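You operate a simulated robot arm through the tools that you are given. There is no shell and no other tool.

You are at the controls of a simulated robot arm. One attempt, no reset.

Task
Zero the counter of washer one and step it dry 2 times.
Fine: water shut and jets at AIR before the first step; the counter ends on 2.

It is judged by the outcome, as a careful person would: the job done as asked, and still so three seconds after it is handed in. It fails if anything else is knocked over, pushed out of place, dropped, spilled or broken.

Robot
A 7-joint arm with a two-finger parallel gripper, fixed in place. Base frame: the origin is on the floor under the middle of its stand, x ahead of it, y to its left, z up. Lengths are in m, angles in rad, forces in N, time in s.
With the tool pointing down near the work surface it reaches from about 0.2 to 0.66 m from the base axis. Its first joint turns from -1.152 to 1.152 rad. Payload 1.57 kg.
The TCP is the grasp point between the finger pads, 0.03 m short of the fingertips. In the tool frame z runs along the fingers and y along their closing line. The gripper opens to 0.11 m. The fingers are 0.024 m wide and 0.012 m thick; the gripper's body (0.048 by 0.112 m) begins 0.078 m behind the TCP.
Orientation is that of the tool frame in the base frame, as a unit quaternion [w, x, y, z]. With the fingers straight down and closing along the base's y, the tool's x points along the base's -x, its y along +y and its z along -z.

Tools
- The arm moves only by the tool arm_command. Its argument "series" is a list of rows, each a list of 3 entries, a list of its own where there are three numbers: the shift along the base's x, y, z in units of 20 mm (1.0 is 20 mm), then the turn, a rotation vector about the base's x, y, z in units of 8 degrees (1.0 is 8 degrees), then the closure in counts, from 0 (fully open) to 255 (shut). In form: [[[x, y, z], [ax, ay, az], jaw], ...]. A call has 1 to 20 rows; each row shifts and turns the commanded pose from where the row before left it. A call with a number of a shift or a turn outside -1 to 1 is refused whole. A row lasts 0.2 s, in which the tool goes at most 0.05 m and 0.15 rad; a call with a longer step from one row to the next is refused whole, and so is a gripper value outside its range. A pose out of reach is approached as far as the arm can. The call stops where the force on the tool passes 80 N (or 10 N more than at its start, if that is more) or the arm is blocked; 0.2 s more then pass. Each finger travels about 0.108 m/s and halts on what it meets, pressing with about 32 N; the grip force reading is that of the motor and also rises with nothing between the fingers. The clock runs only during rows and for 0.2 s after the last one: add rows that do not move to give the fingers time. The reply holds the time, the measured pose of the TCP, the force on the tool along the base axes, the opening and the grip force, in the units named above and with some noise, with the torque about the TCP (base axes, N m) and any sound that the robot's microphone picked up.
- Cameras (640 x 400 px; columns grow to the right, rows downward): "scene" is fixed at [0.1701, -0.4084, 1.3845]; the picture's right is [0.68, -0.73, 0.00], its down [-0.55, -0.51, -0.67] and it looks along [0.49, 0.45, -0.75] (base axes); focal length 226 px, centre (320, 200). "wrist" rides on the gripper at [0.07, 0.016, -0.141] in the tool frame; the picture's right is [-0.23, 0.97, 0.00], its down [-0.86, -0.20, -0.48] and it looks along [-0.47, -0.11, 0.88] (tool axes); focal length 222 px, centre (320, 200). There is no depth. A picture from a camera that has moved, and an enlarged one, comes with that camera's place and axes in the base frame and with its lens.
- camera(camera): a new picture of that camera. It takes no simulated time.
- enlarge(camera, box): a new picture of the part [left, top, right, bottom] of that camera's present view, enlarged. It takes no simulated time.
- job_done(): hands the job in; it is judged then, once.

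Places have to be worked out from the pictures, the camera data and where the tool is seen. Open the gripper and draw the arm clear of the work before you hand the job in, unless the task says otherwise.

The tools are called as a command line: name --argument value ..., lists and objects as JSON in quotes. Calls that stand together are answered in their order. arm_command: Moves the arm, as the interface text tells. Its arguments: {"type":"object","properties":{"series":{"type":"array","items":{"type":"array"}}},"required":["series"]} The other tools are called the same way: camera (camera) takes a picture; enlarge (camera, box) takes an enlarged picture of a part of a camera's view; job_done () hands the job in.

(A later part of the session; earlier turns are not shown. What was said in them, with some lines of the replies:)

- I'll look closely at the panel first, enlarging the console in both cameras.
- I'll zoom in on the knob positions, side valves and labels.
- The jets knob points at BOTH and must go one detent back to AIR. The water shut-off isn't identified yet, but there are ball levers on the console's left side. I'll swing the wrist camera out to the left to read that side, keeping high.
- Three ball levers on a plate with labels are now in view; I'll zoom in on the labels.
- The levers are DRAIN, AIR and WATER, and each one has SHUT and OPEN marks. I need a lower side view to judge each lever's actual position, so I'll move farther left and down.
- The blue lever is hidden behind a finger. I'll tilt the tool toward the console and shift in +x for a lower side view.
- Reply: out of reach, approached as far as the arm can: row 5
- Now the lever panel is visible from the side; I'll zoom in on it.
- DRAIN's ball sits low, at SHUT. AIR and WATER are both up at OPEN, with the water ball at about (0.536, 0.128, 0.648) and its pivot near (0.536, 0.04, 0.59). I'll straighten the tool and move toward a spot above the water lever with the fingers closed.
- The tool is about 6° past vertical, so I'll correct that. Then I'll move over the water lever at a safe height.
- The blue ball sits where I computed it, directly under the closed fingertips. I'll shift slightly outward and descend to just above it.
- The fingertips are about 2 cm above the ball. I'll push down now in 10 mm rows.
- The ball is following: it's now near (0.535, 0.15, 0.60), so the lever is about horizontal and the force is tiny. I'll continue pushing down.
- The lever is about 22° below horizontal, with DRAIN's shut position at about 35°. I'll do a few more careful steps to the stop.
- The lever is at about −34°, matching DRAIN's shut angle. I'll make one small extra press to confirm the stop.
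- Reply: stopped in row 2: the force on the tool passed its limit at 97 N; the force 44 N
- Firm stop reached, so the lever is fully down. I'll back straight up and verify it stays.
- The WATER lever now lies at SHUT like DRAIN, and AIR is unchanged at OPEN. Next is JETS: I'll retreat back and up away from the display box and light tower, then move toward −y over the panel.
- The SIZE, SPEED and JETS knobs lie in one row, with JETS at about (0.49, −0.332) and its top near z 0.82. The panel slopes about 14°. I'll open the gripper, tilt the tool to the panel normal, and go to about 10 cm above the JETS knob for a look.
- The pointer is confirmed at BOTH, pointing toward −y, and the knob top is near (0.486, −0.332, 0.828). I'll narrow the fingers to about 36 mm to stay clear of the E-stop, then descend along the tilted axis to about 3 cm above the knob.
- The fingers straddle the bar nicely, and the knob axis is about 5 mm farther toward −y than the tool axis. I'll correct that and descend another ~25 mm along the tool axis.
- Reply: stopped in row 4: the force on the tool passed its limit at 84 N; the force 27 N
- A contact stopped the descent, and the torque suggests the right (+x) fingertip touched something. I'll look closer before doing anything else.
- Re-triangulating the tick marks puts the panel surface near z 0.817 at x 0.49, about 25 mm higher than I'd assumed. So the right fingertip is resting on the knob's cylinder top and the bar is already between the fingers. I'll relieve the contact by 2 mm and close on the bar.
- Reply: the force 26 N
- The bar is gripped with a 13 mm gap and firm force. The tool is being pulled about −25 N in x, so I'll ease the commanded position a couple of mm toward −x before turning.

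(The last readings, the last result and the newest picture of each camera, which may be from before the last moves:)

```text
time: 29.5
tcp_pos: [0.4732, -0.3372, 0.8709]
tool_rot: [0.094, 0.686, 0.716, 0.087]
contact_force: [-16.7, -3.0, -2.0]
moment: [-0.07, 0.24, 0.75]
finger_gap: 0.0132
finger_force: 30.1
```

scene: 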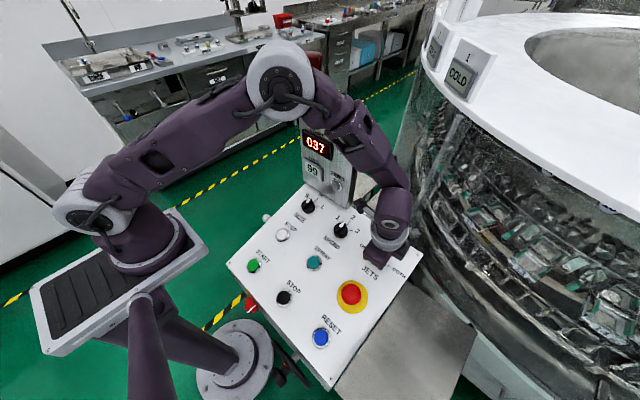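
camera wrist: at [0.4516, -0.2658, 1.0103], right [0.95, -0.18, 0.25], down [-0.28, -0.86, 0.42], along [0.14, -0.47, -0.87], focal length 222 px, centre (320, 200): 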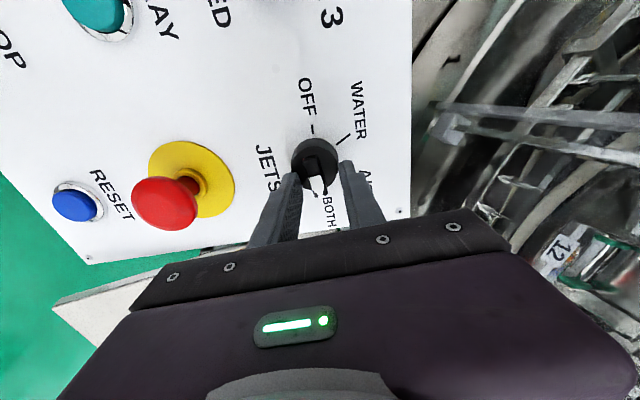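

arm_command --series '[[[-0.15, 0, -0.03], [0, 0, 0], 255], [[0, 0, 0], [0, 0, 0], 255]]'

enlarge --camera "wrist" --box '[280, 110, 380, 200]'

```text
time: 30.1
tcp_pos: [0.4737, -0.337, 0.8698]
tool_rot: [0.098, 0.685, 0.716, 0.088]
contact_force: [8.8, -10.9, -9.9]
moment: [-0.81, -0.37, 0.53]
finger_gap: 0.013
finger_force: 29.7
```

```text
4.44 times, centred on (330, 155) of wrist
camera zoom: at [0.4483, -0.2662, 1.0097], right [0.95, -0.18, 0.26], down [-0.28, -0.86, 0.43], along [0.14, -0.48, -0.87], focal length 987 px, centre (276, 400)
```

zoom: 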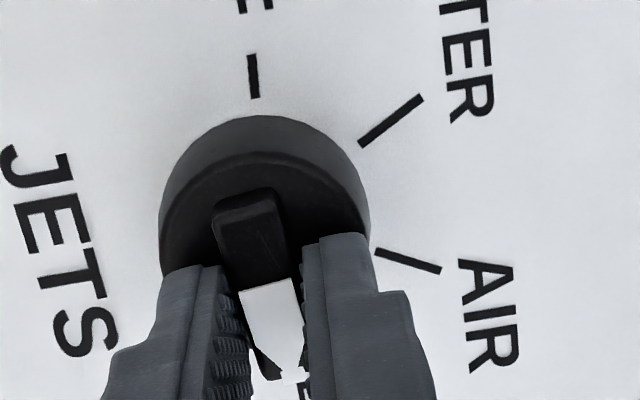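

Lateral load is small now. I'll turn the bar counter-clockwise (seen from above) about the panel normal, half of the 60° first, with a small compensation for the off-centre grip.

arm_command --series '[[[0.07, 0.01, 0.03], [-0.234, 0, 0.909], 255], [[0.03, 0.01, 0.01], [-0.234, 0, 0.909], 255], [[0.03, 0.01, 0.01], [-0.234, 0, 0.909], 255], [[0.03, 0.015, 0.01], [-0.234, 0, 0.909], 255]]'

camera --camera "wrist"

enlarge --camera "wrist" --box '[280, 110, 380, 200]'

```text
time: 31.1
tcp_pos: [0.4759, -0.3352, 0.8706]
tool_rot: [0.114, 0.474, 0.871, 0.062]
contact_force: [22.1, -10.2, -8.4]
moment: [-0.42, -0.66, -0.2]
finger_gap: 0.012
finger_force: 29.3
```

```text
taken
camera wrist: at [0.4155, -0.2687, 1.0017], right [0.91, 0.34, 0.24], down [0.16, -0.83, 0.54], along [0.38, -0.45, -0.81], focal length 222 px, centre (320, 200)
```

wrist: 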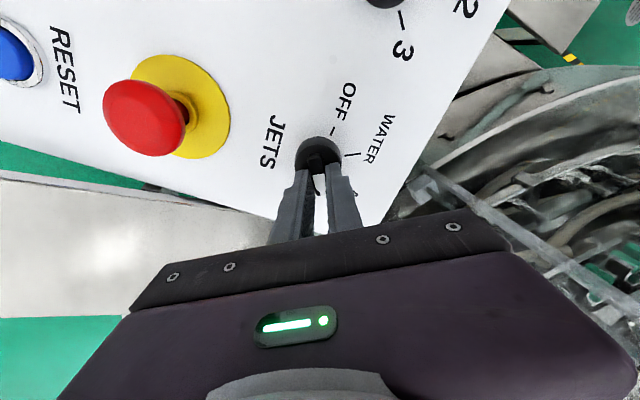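

```text
4.44 times, centred on (330, 155) of wrist
camera zoom: at [0.4155, -0.2687, 1.0017], right [0.91, 0.34, 0.24], down [0.16, -0.83, 0.54], along [0.38, -0.45, -0.81], focal length 987 px, centre (276, 400)
```

zoom: 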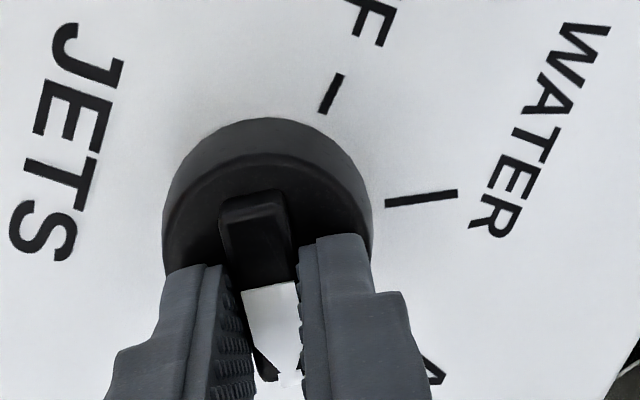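

The knob is following the gripper. I'll continue the second half, adding a little +x to relieve the lateral load.

arm_command --series '[[[0.07, 0, 0.02], [-0.234, 0, 0.909], 255], [[0.06, 0, 0.02], [-0.234, 0, 0.909], 255], [[0.05, 0, 0.01], [-0.234, 0, 0.909], 255], [[0.04, 0, 0.01], [-0.234, 0, 0.909], 255]]'

camera --camera "wrist"

enlarge --camera "wrist" --box '[280, 110, 380, 200]'

enlarge --camera "scene" --box '[345, 215, 425, 295]'

```text
time: 32.1
tcp_pos: [0.478, -0.3339, 0.8724]
tool_rot: [0.122, 0.233, 0.964, 0.033]
contact_force: [3.6, 16.6, 10.9]
moment: [0.38, -0.11, -0.04]
finger_gap: 0.0117
finger_force: 28.8
```

```text
taken
camera wrist: at [0.3891, -0.2883, 0.9955], right [0.63, 0.76, 0.17], down [0.53, -0.57, 0.63], along [0.57, -0.3, -0.76], focal length 222 px, centre (320, 200)
```

wrist: 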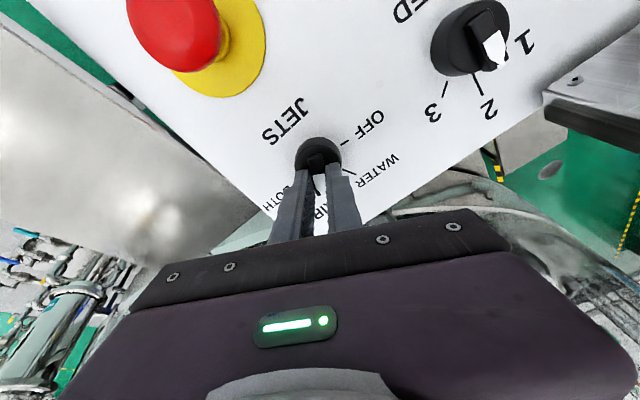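

```text
4.44 times, centred on (330, 155) of wrist
camera zoom: at [0.3891, -0.2883, 0.9955], right [0.63, 0.76, 0.17], down [0.53, -0.57, 0.63], along [0.57, -0.3, -0.76], focal length 987 px, centre (276, 400)
```

zoom: 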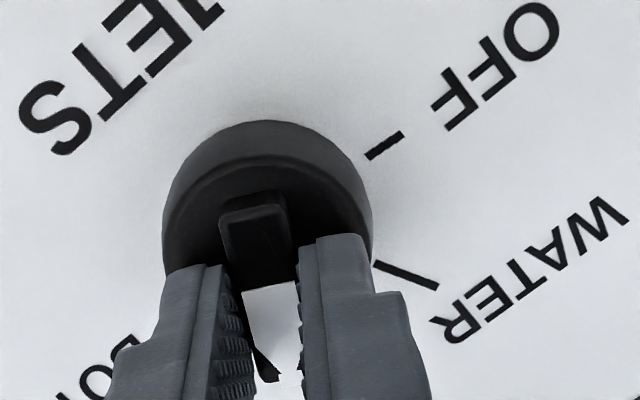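

```text
5.00 times, centred on (385, 255) of scene
camera zoom: at [0.17, -0.4079, 1.3847], right [0.68, -0.73, 0.0], down [-0.55, -0.51, -0.66], along [0.49, 0.45, -0.75], focal length 1132 px, centre (-5, -75)
```

zoom: 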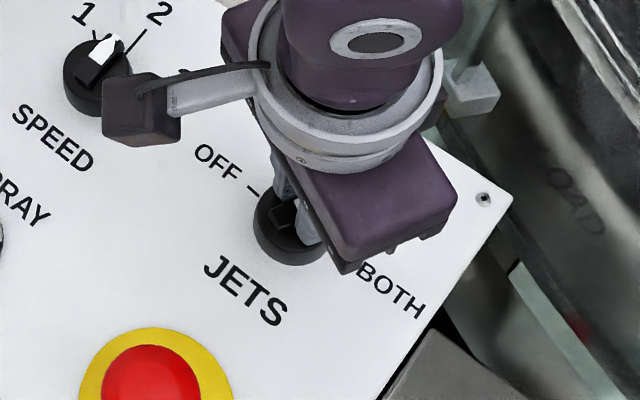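

The bar now points at AIR after about 60° of rotation. I'll release, retract along the tool axis, and check.

arm_command --series '[[[0, 0, 0], [0, 0, 0], 190], [[0, 0, 0], [0, 0, 0], 172], [[-0.12, 0, 0.48], [0, 0, 0], 172], [[-0.24, 0, 0.95], [0, 0, 0], 172], [[-0.24, 0, 0.95], [0, 0, 0], 172], [[-0.24, 0, 0.95], [0, 0, 0], 172], [[-0.24, 0, 0.95], [0, 0, 0], 172], [[-0.24, 0, 0.95], [0, 0, 0], 172]]'

camera --camera "wrist"

enlarge --camera "wrist" --box '[250, 60, 400, 200]'

enlarge --camera "scene" --box '[345, 215, 425, 295]'

```text
time: 33.9
tcp_pos: [0.4526, -0.3368, 0.9775]
tool_rot: [0.124, 0.235, 0.963, 0.032]
contact_force: [-0.1, -0.6, -0.6]
moment: [0.02, -0.03, -0.01]
finger_gap: 0.0357
finger_force: 0.0
```

```text
taken
camera wrist: at [0.3628, -0.2907, 1.1003], right [0.63, 0.76, 0.17], down [0.52, -0.57, 0.63], along [0.58, -0.31, -0.76], focal length 222 px, centre (320, 200)
```

wrist: 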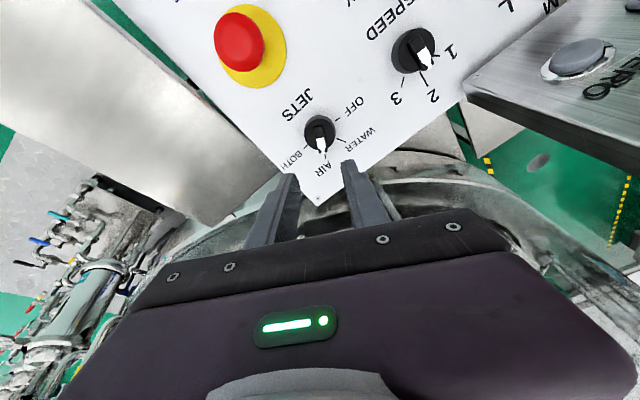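

```text
2.86 times, centred on (325, 130) of wrist
camera zoom: at [0.3628, -0.2907, 1.1003], right [0.63, 0.76, 0.17], down [0.52, -0.57, 0.63], along [0.58, -0.31, -0.76], focal length 635 px, centre (306, 400)
```

zoom: 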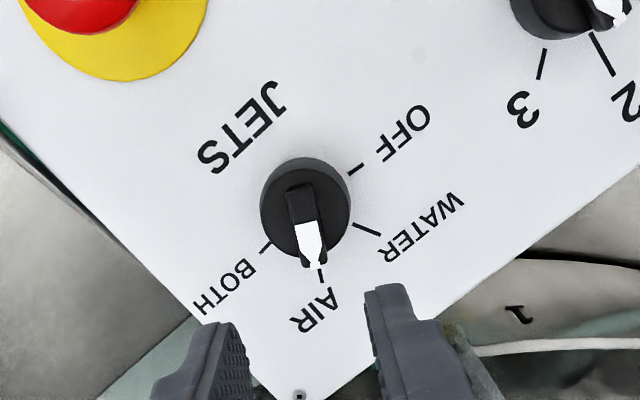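

```text
5.00 times, centred on (385, 255) of scene
camera zoom: at [0.1701, -0.4084, 1.3845], right [0.68, -0.73, 0.0], down [-0.55, -0.51, -0.67], along [0.49, 0.45, -0.75], focal length 1132 px, centre (-5, -75)
```

zoom: 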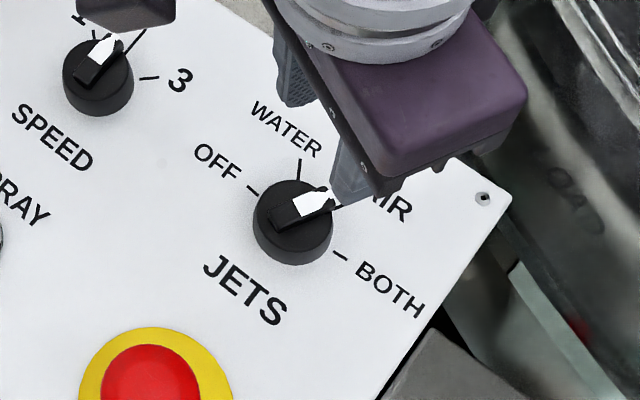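

JETS is now at AIR. Next is the ZERO button on the display box, with its cap near (0.541, −0.126, 0.924) on a vertical face toward −x. I'll close the gripper, pull back, straighten the yaw, and tilt the tool about 60° forward so the tip can push in +x.

arm_command --series '[[[-0.6, 0.8, 0.3], [-0.217, 0, 0.826], 255], [[-0.6, 0.95, 0.3], [-0.217, 0, 0.826], 255], [[-0.6, 0.95, 0.3], [-0.217, 0, 0.826], 255], [[-0.6, 0.95, 0.3], [-0.217, 0, 0.826], 255], [[-0.6, 0.95, 0], [0, -0.95, 0], 255], [[-0.6, 0.95, 0], [0, -0.95, 0], 255], [[-0.6, 0.95, 0], [0, -0.95, 0], 255], [[-0.4, 0.95, 0], [0, -0.95, 0], 255], [[0, 0.95, 0], [0, -0.95, 0], 255], [[0, 0.95, 0], [0, -0.95, 0], 255], [[0, 0.95, 0], [0, 0, 0], 255]]'

camera --camera "wrist"

camera --camera "scene"

```text
time: 36.3
tcp_pos: [0.3712, -0.1667, 1.0198]
tool_rot: [0.465, -0.007, 0.885, 0.018]
contact_force: [-0.1, 0.4, 0.0]
moment: [-0.01, 0.05, -0.02]
finger_gap: 0.0
finger_force: 21.4
out of reach, approached as far as the arm can: row 7, 10, 11
```

```text
taken
camera wrist: at [0.2136, -0.155, 1.0419], right [0.1, 0.97, 0.21], down [0.1, -0.22, 0.97], along [0.99, -0.08, -0.12], focal length 222 px, centre (320, 200)
```

wrist: 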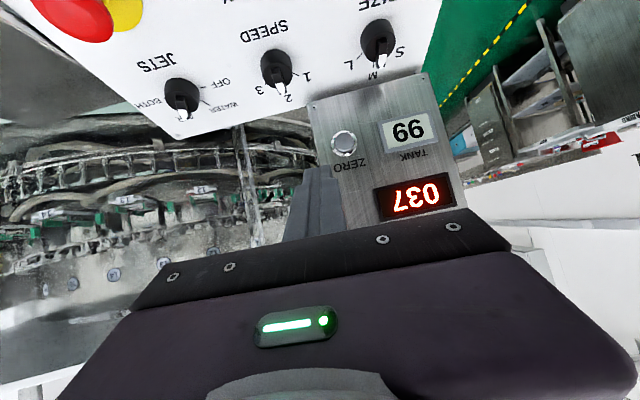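

```text
taken
```

scene: 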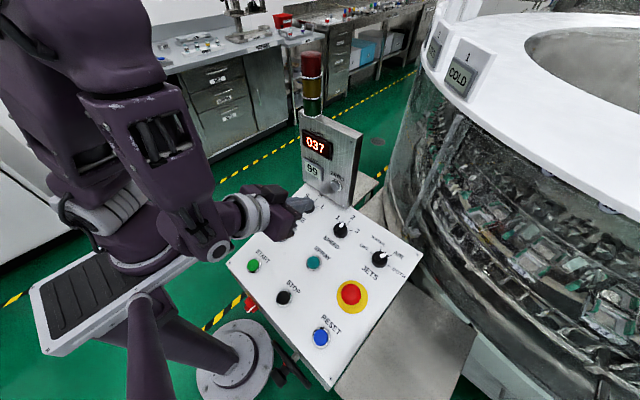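

The view shows ZERO at about (0.538, −0.128, 0.928) on a vertical face. I'll move to a pre-contact pose with the tip about 3 cm in front of it.

arm_command --series '[[[0.87, 0.32, -0.7], [0, 0, 0], 255], [[0.87, 0.32, -0.7], [0, 0, 0], 255], [[0.87, 0.32, -0.7], [0, 0, 0], 255], [[0.87, 0.32, -0.7], [0, 0, 0], 255], [[0.87, 0.31, -0.7], [0, 0, 0], 255], [[0.85, 0.31, -0.7], [0, 0, 0], 255]]'

camera --camera "wrist"

enlarge --camera "scene" --box '[270, 120, 400, 230]'

```text
time: 37.7
tcp_pos: [0.4743, -0.129, 0.934]
tool_rot: [0.465, -0.008, 0.885, 0.018]
contact_force: [-0.3, -0.3, 0.5]
moment: [-0.02, 0.0, -0.03]
finger_gap: 0.0002
finger_force: 21.5
```

```text
taken
camera wrist: at [0.3174, -0.1175, 0.9567], right [0.1, 0.97, 0.21], down [0.1, -0.22, 0.97], along [0.99, -0.08, -0.12], focal length 222 px, centre (320, 200)
```

wrist: 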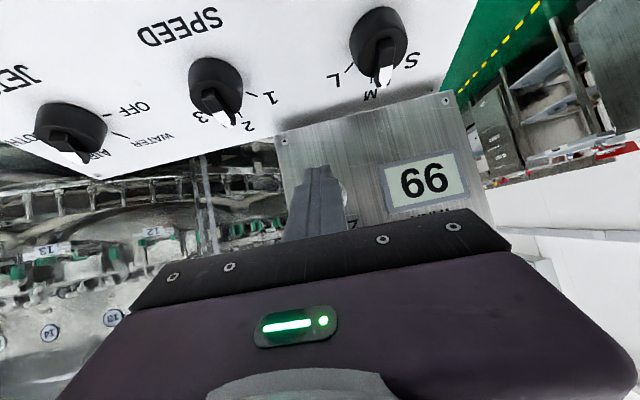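

```text
3.64 times, centred on (335, 175) of scene
camera zoom: at [0.1701, -0.4084, 1.3845], right [0.68, -0.73, 0.0], down [-0.55, -0.51, -0.67], along [0.49, 0.45, -0.75], focal length 823 px, centre (266, 291)
```

zoom: 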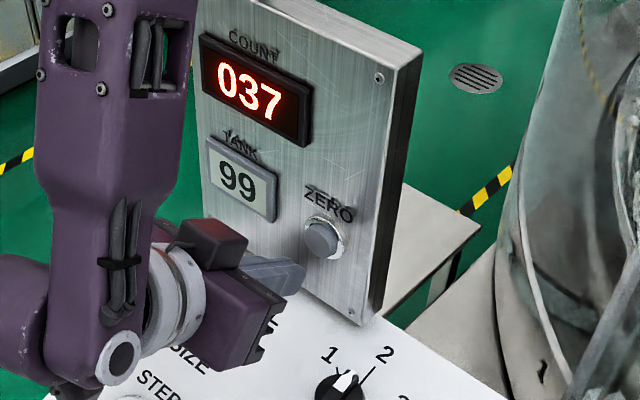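

The tip edge lines up with the ZERO cap, about 31 mm short. I'll advance in +x: a quick approach, then small steps, then back off.

arm_command --series '[[[0.5, 0, 0], [0, 0, 0], 255], [[0.5, 0, 0], [0, 0, 0], 255], [[0.3, 0, 0], [0, 0, 0], 255], [[0.15, 0, 0], [0, 0, 0], 255], [[0.15, 0, 0], [0, 0, 0], 255]]'

enlarge --camera "scene" --box '[270, 120, 400, 230]'

```text
time: 38.9
tcp_pos: [0.5038, -0.1274, 0.9337]
tool_rot: [0.463, -0.006, 0.886, 0.018]
contact_force: [-43.6, 2.7, 15.2]
moment: [0.18, -0.19, 0.1]
finger_gap: 0.0
finger_force: 21.2
heard: click
```

```text
3.64 times, centred on (335, 175) of scene
camera zoom: at [0.1687, -0.4083, 1.3847], right [0.68, -0.73, 0.0], down [-0.55, -0.51, -0.67], along [0.49, 0.45, -0.75], focal length 823 px, centre (266, 291)
```

zoom: 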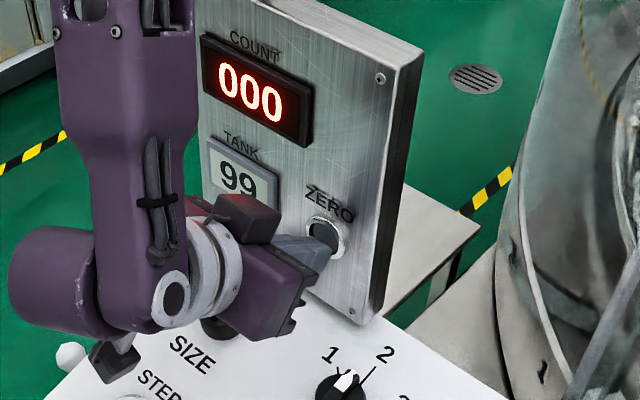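

Counter reads 000 with a click. I'll back off from ZERO, rise, and bring the tool back to the panel-normal tilt above the STEP button.

arm_command --series '[[[-0.5, 0, 0], [0, 0, 0], 255], [[-1, 0, 0.2], [0, 0, 0], 255], [[-1, 0, 0.5], [0, 0, 0], 255], [[-1, 0, 0.5], [0, 0, 0], 255], [[-1, 0.2, 0.5], [0, 1, 0], 255], [[-0.7, 0.7, 0.5], [0, 1, 0], 255], [[-0.5, 0.8, 0.3], [0, 1, 0], 255], [[-0.5, 0.8, 0], [0, 1, 0], 255], [[-0.4, 0.8, 0], [0, 1, 0], 255], [[0, 0, 0], [0, 0, 0], 255]]'

camera --camera "wrist"

camera --camera "scene"

```text
time: 41.1
tcp_pos: [0.3784, -0.0648, 0.9839]
tool_rot: [0.134, -0.001, 0.991, 0.019]
contact_force: [0.4, -0.5, -0.5]
moment: [-0.01, 0.0, 0.0]
finger_gap: 0.0
finger_force: 21.7
out of reach, approached as far as the arm can: row 4
```

```text
taken
camera wrist: at [0.2723, -0.0541, 1.1031], right [0.21, 0.97, 0.1], down [0.7, -0.22, 0.68], along [0.68, -0.08, -0.73], focal length 222 px, centre (320, 200)
```

wrist: 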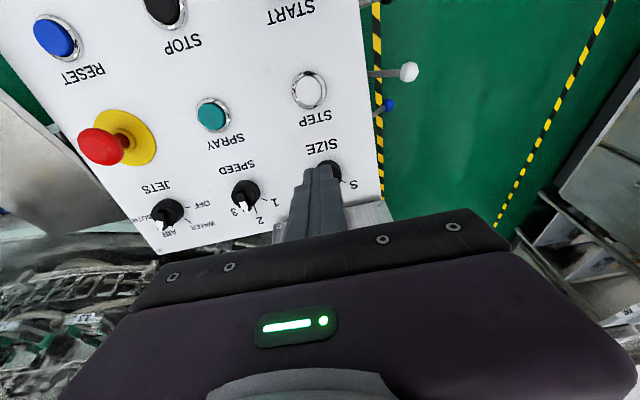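

```text
taken
```

scene: 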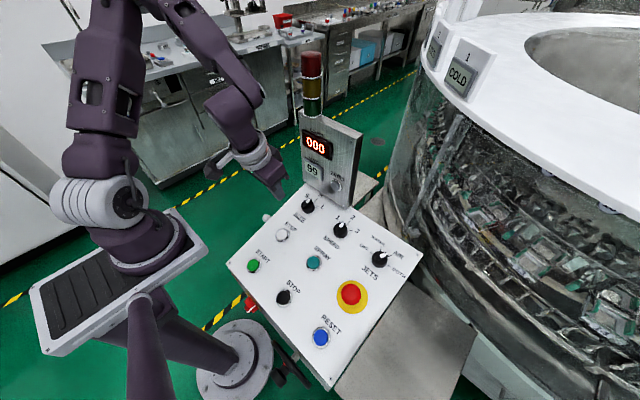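

Counter shows 000, WATER is down, JETS is at AIR. STEP triangulates consistently to (0.372, −0.059, 0.783). I'll go to a pre-press pose about 3 cm above it, with slightly less tilt so a tip edge presses the cap.

arm_command --series '[[[-0.18, 0.03, -0.8], [0, 0.625, 0], 255], [[-0.18, 0.03, -0.9], [0, 0.625, 0], 255], [[-0.18, 0.03, -0.9], [0, 0, 0], 255], [[-0.18, 0.03, -0.9], [0, 0, 0], 255], [[-0.18, 0.03, -0.9], [0, 0, 0], 255], [[-0.18, 0.03, -0.9], [0, 0, 0], 255], [[-0.18, 0.03, -0.9], [0, 0, 0], 255], [[-0.2, 0.03, -0.8], [0, 0, 0], 255]]'

camera --camera "wrist"

enlarge --camera "scene" --box '[230, 180, 350, 290]'

```text
time: 42.9
tcp_pos: [0.3479, -0.0611, 0.844]
tool_rot: [0.047, 0.002, 0.999, 0.019]
contact_force: [0.7, 0.4, 0.1]
moment: [-0.02, 0.0, -0.02]
finger_gap: 0.0
finger_force: 21.5
```

```text
taken
camera wrist: at [0.2637, -0.0496, 0.9783], right [0.23, 0.97, 0.06], down [0.81, -0.22, 0.55], along [0.55, -0.08, -0.83], focal length 222 px, centre (320, 200)
```

wrist: 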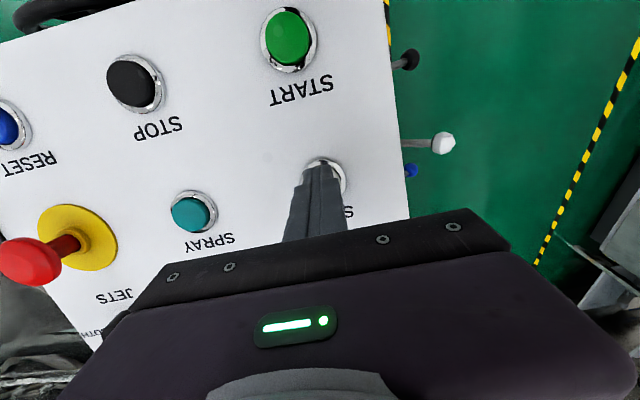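

```text
3.64 times, centred on (290, 235) of scene
camera zoom: at [0.1701, -0.4084, 1.3845], right [0.68, -0.73, 0.0], down [-0.55, -0.51, -0.67], along [0.49, 0.45, -0.75], focal length 823 px, centre (429, 73)
```

zoom: 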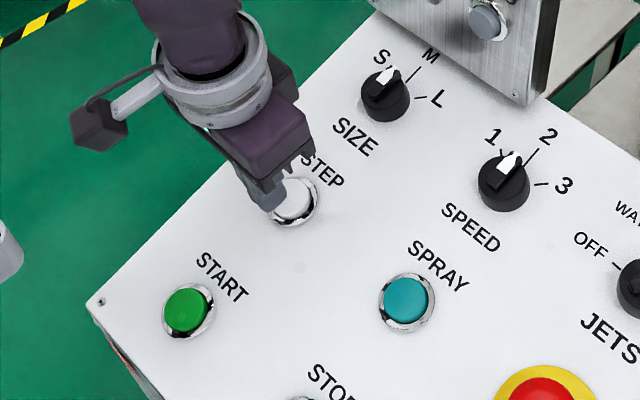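

Aligned over STEP. I'll descend along the panel normal with smaller steps near the cap.

arm_command --series '[[[0.13, 0, -0.48], [0, 0, 0], 255], [[0.13, 0, -0.48], [0, 0, 0], 255], [[0.07, 0, -0.24], [0, 0, 0], 255]]'

```text
time: 43.7
tcp_pos: [0.355, -0.0617, 0.8198]
tool_rot: [0.048, 0.002, 0.999, 0.019]
contact_force: [-2.4, -2.7, 32.6]
moment: [-0.11, -0.41, 0.06]
finger_gap: 0.0002
finger_force: 21.4
heard: click
```

A click was heard with 33 N on the cap. I'll check the counter before doing anything else.

enlarge --camera "scene" --box '[270, 110, 390, 220]'

```text
3.64 times, centred on (330, 165) of scene
camera zoom: at [0.1697, -0.4084, 1.3846], right [0.68, -0.73, 0.0], down [-0.55, -0.51, -0.67], along [0.49, 0.45, -0.75], focal length 823 px, centre (284, 327)
```

zoom: 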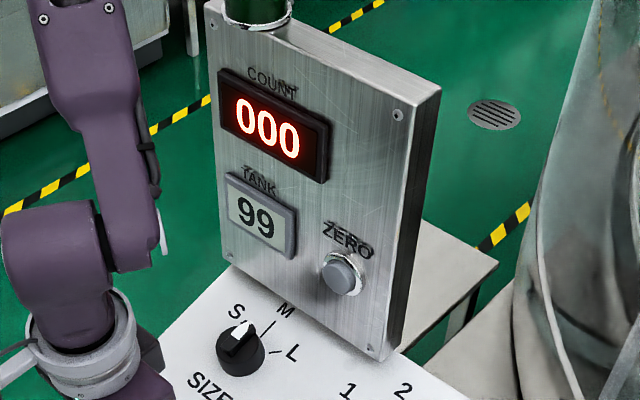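

The counter still shows 000, so it may count on release or after the index motion. I'll lift off and wait a moment before re-reading.

arm_command --series '[[[-0.13, 0, 0.48], [0, 0, 0], 255], [[-0.13, 0, 0.48], [0, 0, 0], 255], [[0, 0, 0], [0, 0, 0], 255], [[0, 0, 0], [0, 0, 0], 255], [[0, 0, 0], [0, 0, 0], 255]]'

enlarge --camera "scene" --box '[270, 40, 390, 220]'

camera --camera "scene"

```text
time: 44.9
tcp_pos: [0.3499, -0.0613, 0.8381]
tool_rot: [0.047, 0.002, 0.999, 0.019]
contact_force: [-0.3, -0.1, -0.2]
moment: [0.0, 0.02, -0.04]
finger_gap: 0.0
finger_force: 21.2
```

```text
2.22 times, centred on (330, 130) of scene
camera zoom: at [0.1701, -0.4084, 1.3845], right [0.68, -0.73, 0.0], down [-0.55, -0.51, -0.67], along [0.49, 0.45, -0.75], focal length 503 px, centre (298, 356)
```

zoom: 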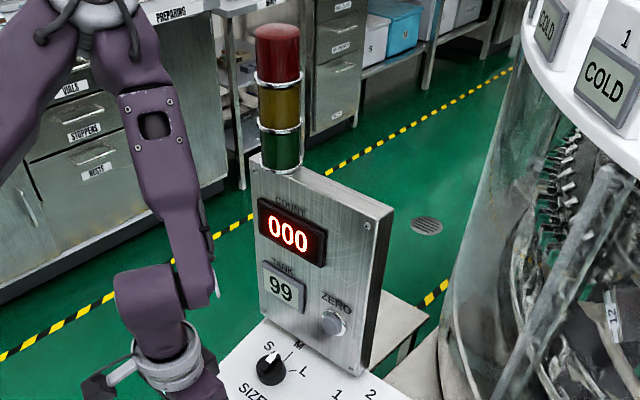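

```text
taken
```

scene: 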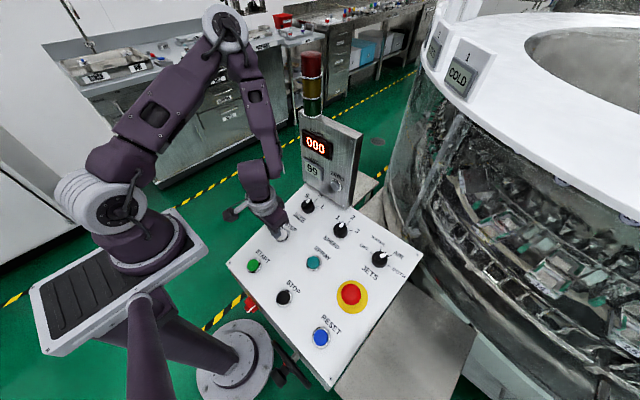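

The carousel seems to have moved slightly, so the step may still be running. I'll wait without pressing anything and re-read the counter.

arm_command --series '[[[0, 0, 0], [0, 0, 0], 255], [[0, 0, 0], [0, 0, 0], 255], [[0, 0, 0], [0, 0, 0], 255], [[0, 0, 0], [0, 0, 0], 255], [[0, 0, 0], [0, 0, 0], 255], [[0, 0, 0], [0, 0, 0], 255], [[0, 0, 0], [0, 0, 0], 255], [[0, 0, 0], [0, 0, 0], 255], [[0, 0, 0], [0, 0, 0], 255], [[0, 0, 0], [0, 0, 0], 255]]'

camera --camera "scene"

enlarge --camera "scene" --box '[270, 110, 390, 220]'

```text
time: 47.1
tcp_pos: [0.349, -0.0608, 0.8394]
tool_rot: [0.048, 0.002, 0.999, 0.019]
contact_force: [-0.1, 0.5, -0.6]
moment: [-0.01, 0.01, 0.01]
finger_gap: 0.0
finger_force: 21.2
```

```text
taken
```

scene: 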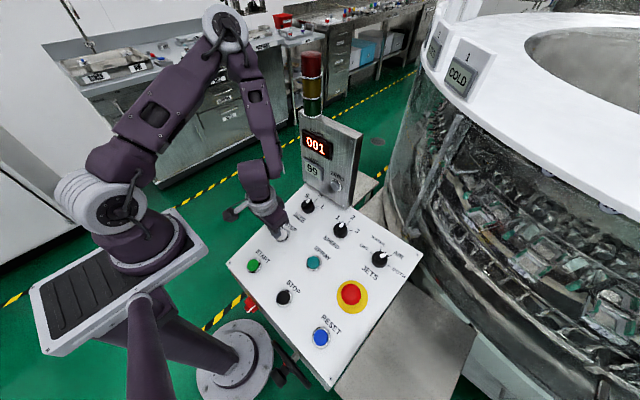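

```text
3.64 times, centred on (330, 165) of scene
camera zoom: at [0.1701, -0.4084, 1.3845], right [0.68, -0.73, 0.0], down [-0.55, -0.51, -0.67], along [0.49, 0.45, -0.75], focal length 823 px, centre (284, 327)
```

zoom: 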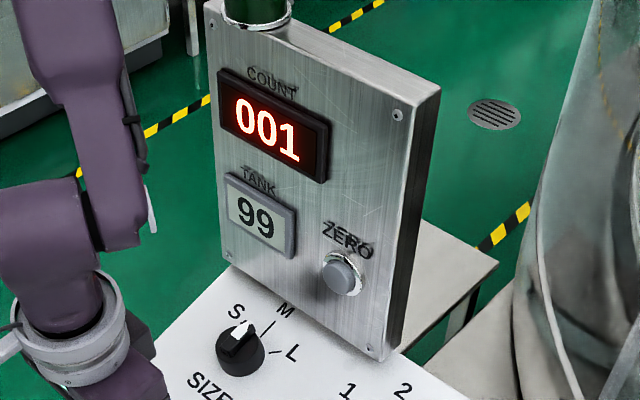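

The counter now reads 001, so the step completes with a delay. I'll wait a few more seconds to confirm the motion has finished before the second press.

arm_command --series '[[[0, 0, 0], [0, 0, 0], 255], [[0, 0, 0], [0, 0, 0], 255], [[0, 0, 0], [0, 0, 0], 255], [[0, 0, 0], [0, 0, 0], 255], [[0, 0, 0], [0, 0, 0], 255], [[0, 0, 0], [0, 0, 0], 255], [[0, 0, 0], [0, 0, 0], 255], [[0, 0, 0], [0, 0, 0], 255], [[0, 0, 0], [0, 0, 0], 255], [[0, 0, 0], [0, 0, 0], 255]]'

camera --camera "scene"

enlarge --camera "scene" --box '[270, 110, 390, 220]'

```text
time: 49.3
tcp_pos: [0.3471, -0.0613, 0.839]
tool_rot: [0.046, 0.001, 0.999, 0.019]
contact_force: [0.0, -0.5, -0.1]
moment: [0.0, 0.01, -0.02]
finger_gap: 0.0
finger_force: 20.9
```

```text
taken
```

scene: 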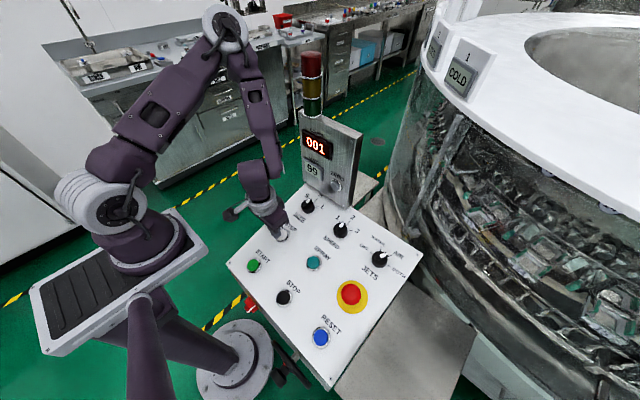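

```text
3.64 times, centred on (330, 165) of scene
camera zoom: at [0.1701, -0.4084, 1.3845], right [0.68, -0.73, 0.0], down [-0.55, -0.51, -0.67], along [0.49, 0.45, -0.75], focal length 823 px, centre (284, 327)
```

zoom: 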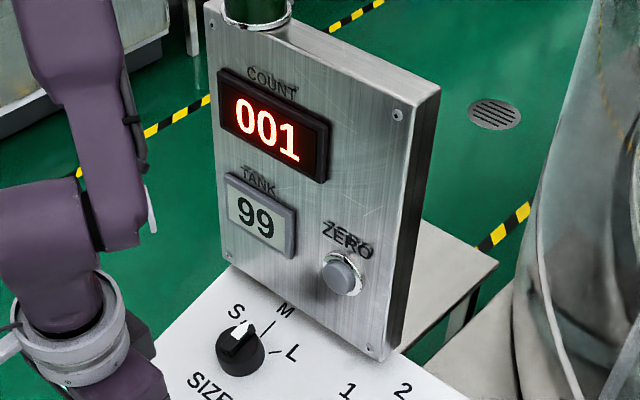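

The counter is steady at 001 and the carousel has stopped. Now the second STEP press, with the same motion and lifting off right after.

arm_command --series '[[[0.13, 0, -0.48], [0, 0, 0], 255], [[0.07, 0, -0.24], [0, 0, 0], 255], [[0.06, 0, -0.24], [0, 0, 0], 255]]'

```text
time: 50.1
tcp_pos: [0.3535, -0.0608, 0.8193]
tool_rot: [0.048, 0.001, 0.999, 0.019]
contact_force: [-5.9, 2.4, 33.4]
moment: [0.04, -0.26, -0.02]
finger_gap: 0.0001
finger_force: 21.3
heard: click
```

Click heard once. I'll lift off and retreat up and away while the step completes.

arm_command --series '[[[-0.13, 0, 0.48], [0, 0, 0], 255], [[-0.13, 0, 0.5], [0, 0, 0], 255], [[-0.1, 0, 0.9], [0, 0, 0], 255], [[-0.1, 0, 0.9], [0, 0, 0], 255], [[0, 0, 0.9], [0, 0, 0], 200], [[0, 0, 0.9], [0, 0, 0], 100], [[0, 0, 0.9], [0, 0, 0], 0], [[0, 0, 0.9], [0, 0, 0], 0], [[0, 0, 0.9], [0, 0, 0], 0], [[0, 0, 0.9], [0, 0, 0], 0], [[0, 0, 0.9], [0, 0, 0], 0], [[0, 0, 0.9], [0, 0, 0], 0], [[0, 0, 0], [0, 0, 0], 0], [[0, 0, 0], [0, 0, 0], 0], [[0, 0, 0], [0, 0, 0], 0], [[0, 0, 0], [0, 0, 0], 0]]'

camera --camera "scene"

enlarge --camera "scene" --box '[270, 110, 390, 220]'

camera --camera "wrist"

```text
time: 53.5
tcp_pos: [0.3444, -0.0603, 1.0178]
tool_rot: [0.047, 0.002, 0.999, 0.019]
contact_force: [0.3, 0.1, 0.4]
moment: [0.0, 0.0, 0.0]
finger_gap: 0.1099
finger_force: 0.1
```

```text
taken
```

scene: 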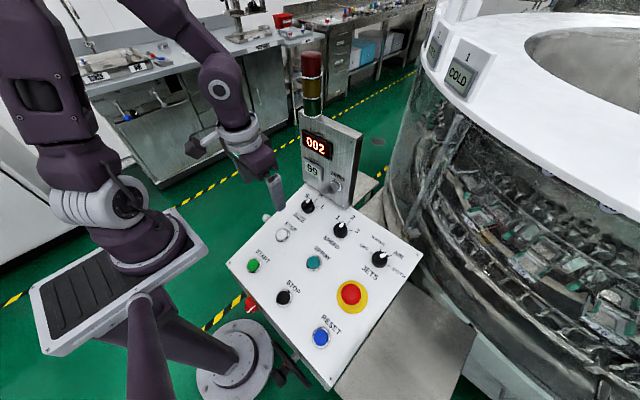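

```text
3.64 times, centred on (330, 165) of scene
camera zoom: at [0.1701, -0.4084, 1.3845], right [0.68, -0.73, 0.0], down [-0.55, -0.51, -0.67], along [0.49, 0.45, -0.75], focal length 823 px, centre (284, 327)
```

zoom: 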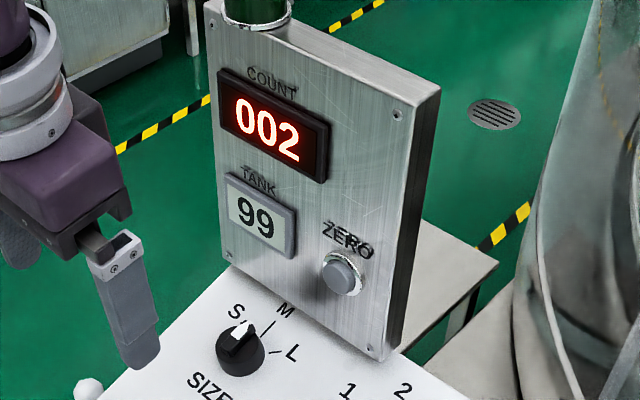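

```text
taken
camera wrist: at [0.2614, -0.0485, 1.1532], right [0.23, 0.97, 0.06], down [0.81, -0.22, 0.55], along [0.55, -0.08, -0.83], focal length 222 px, centre (320, 200)
```

wrist: 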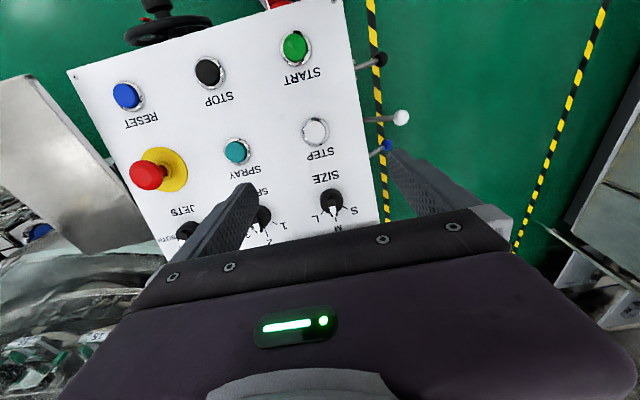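

The counter reads 002. I'll raise the arm a bit more and wait a few seconds to confirm everything is stable.

arm_command --series '[[[0, 0, 0.9], [0, 0, 0], 0], [[0, 0, 0.9], [0, 0, 0], 0], [[0, 0, 0.9], [0, 0, 0], 0], [[0, 0, 0.9], [0, 0, 0], 0], [[0, 0, 0.9], [0, 0, 0], 0], [[0, 0, 0], [0, 0, 0], 0], [[0, 0, 0], [0, 0, 0], 0], [[0, 0, 0], [0, 0, 0], 0], [[0, 0, 0], [0, 0, 0], 0], [[0, 0, 0], [0, 0, 0], 0], [[0, 0, 0], [0, 0, 0], 0], [[0, 0, 0], [0, 0, 0], 0], [[0, 0, 0], [0, 0, 0], 0], [[0, 0, 0], [0, 0, 0], 0], [[0, 0, 0], [0, 0, 0], 0], [[0, 0, 0], [0, 0, 0], 0], [[0, 0, 0], [0, 0, 0], 0]]'

camera --camera "scene"

enlarge --camera "scene" --box '[220, 170, 440, 390]'

enlarge --camera "wrist" --box '[280, 40, 460, 180]'

enlarge --camera "scene" --box '[350, 225, 420, 285]'

```text
time: 57.1
tcp_pos: [0.3452, -0.061, 1.1082]
tool_rot: [0.048, 0.002, 0.999, 0.02]
contact_force: [-0.6, -0.5, 0.1]
moment: [0.0, -0.02, 0.01]
finger_gap: 0.11
finger_force: 0.0
```

```text
taken
```

scene: 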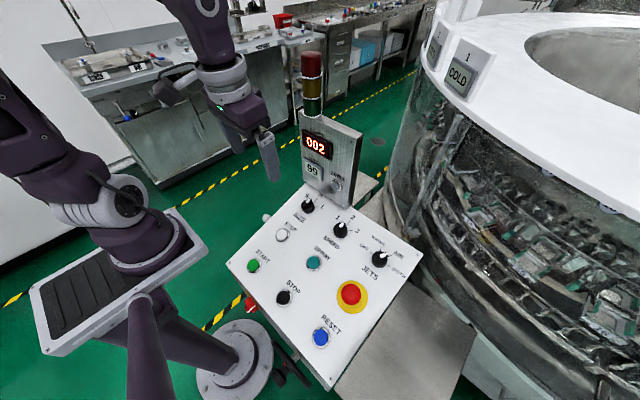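

```text
1.82 times, centred on (330, 280) of scene
camera zoom: at [0.1701, -0.4084, 1.3845], right [0.68, -0.73, 0.0], down [-0.55, -0.51, -0.67], along [0.49, 0.45, -0.75], focal length 412 px, centre (302, 54)
```

zoom: 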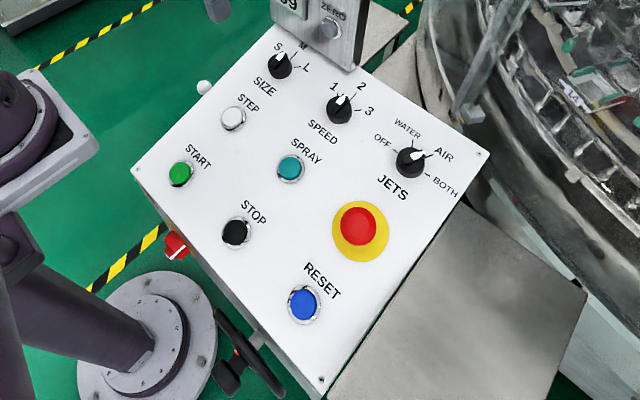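

```text
2.86 times, centred on (370, 110) of wrist
camera zoom: at [0.2613, -0.0495, 1.2437], right [0.23, 0.97, 0.06], down [0.81, -0.22, 0.55], along [0.55, -0.08, -0.83], focal length 635 px, centre (177, 457)
```

zoom: 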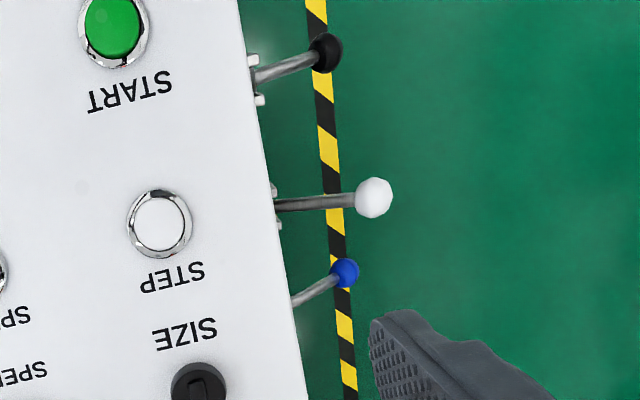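

```text
6.67 times, centred on (385, 255) of scene
camera zoom: at [0.1701, -0.4084, 1.3845], right [0.68, -0.73, 0.0], down [-0.55, -0.51, -0.67], along [0.49, 0.45, -0.75], focal length 1510 px, centre (-113, -167)
```

zoom: 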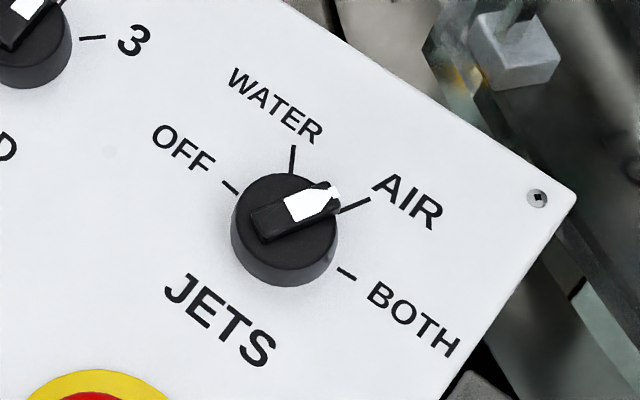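

The counter is steady at 002, JETS is at AIR, WATER is down at SHUT, and AIR and DRAIN are unchanged. The other controls are as they were, the arm is clear and the gripper is open, so I'm handing the job in.

job_done

```text
The job is handed in.
```

Washer one's counter was zeroed and then stepped dry twice. It reads 002 and held steady for several seconds before I handed the job in.

- **Water:** the WATER lever is at SHUT, pushed to its stop before the first step. The AIR lever is still open and DRAIN is still shut.
- **Jets:** the knob was on BOTH; it was turned to AIR before the first step.
- **Zero:** pressing ZERO took the counter from 037 to 000.
- **Steps:** two presses of STEP. I waited for the counter to settle on 001 before the second press.

While lining up on the JETS knob, a fingertip came down on top of it and the arm stopped at about 84 N. Nothing moved or showed damage, and the knob then turned normally.

The final pictures show nothing else on the panel moved. The arm is clear of the work and the gripper is open.
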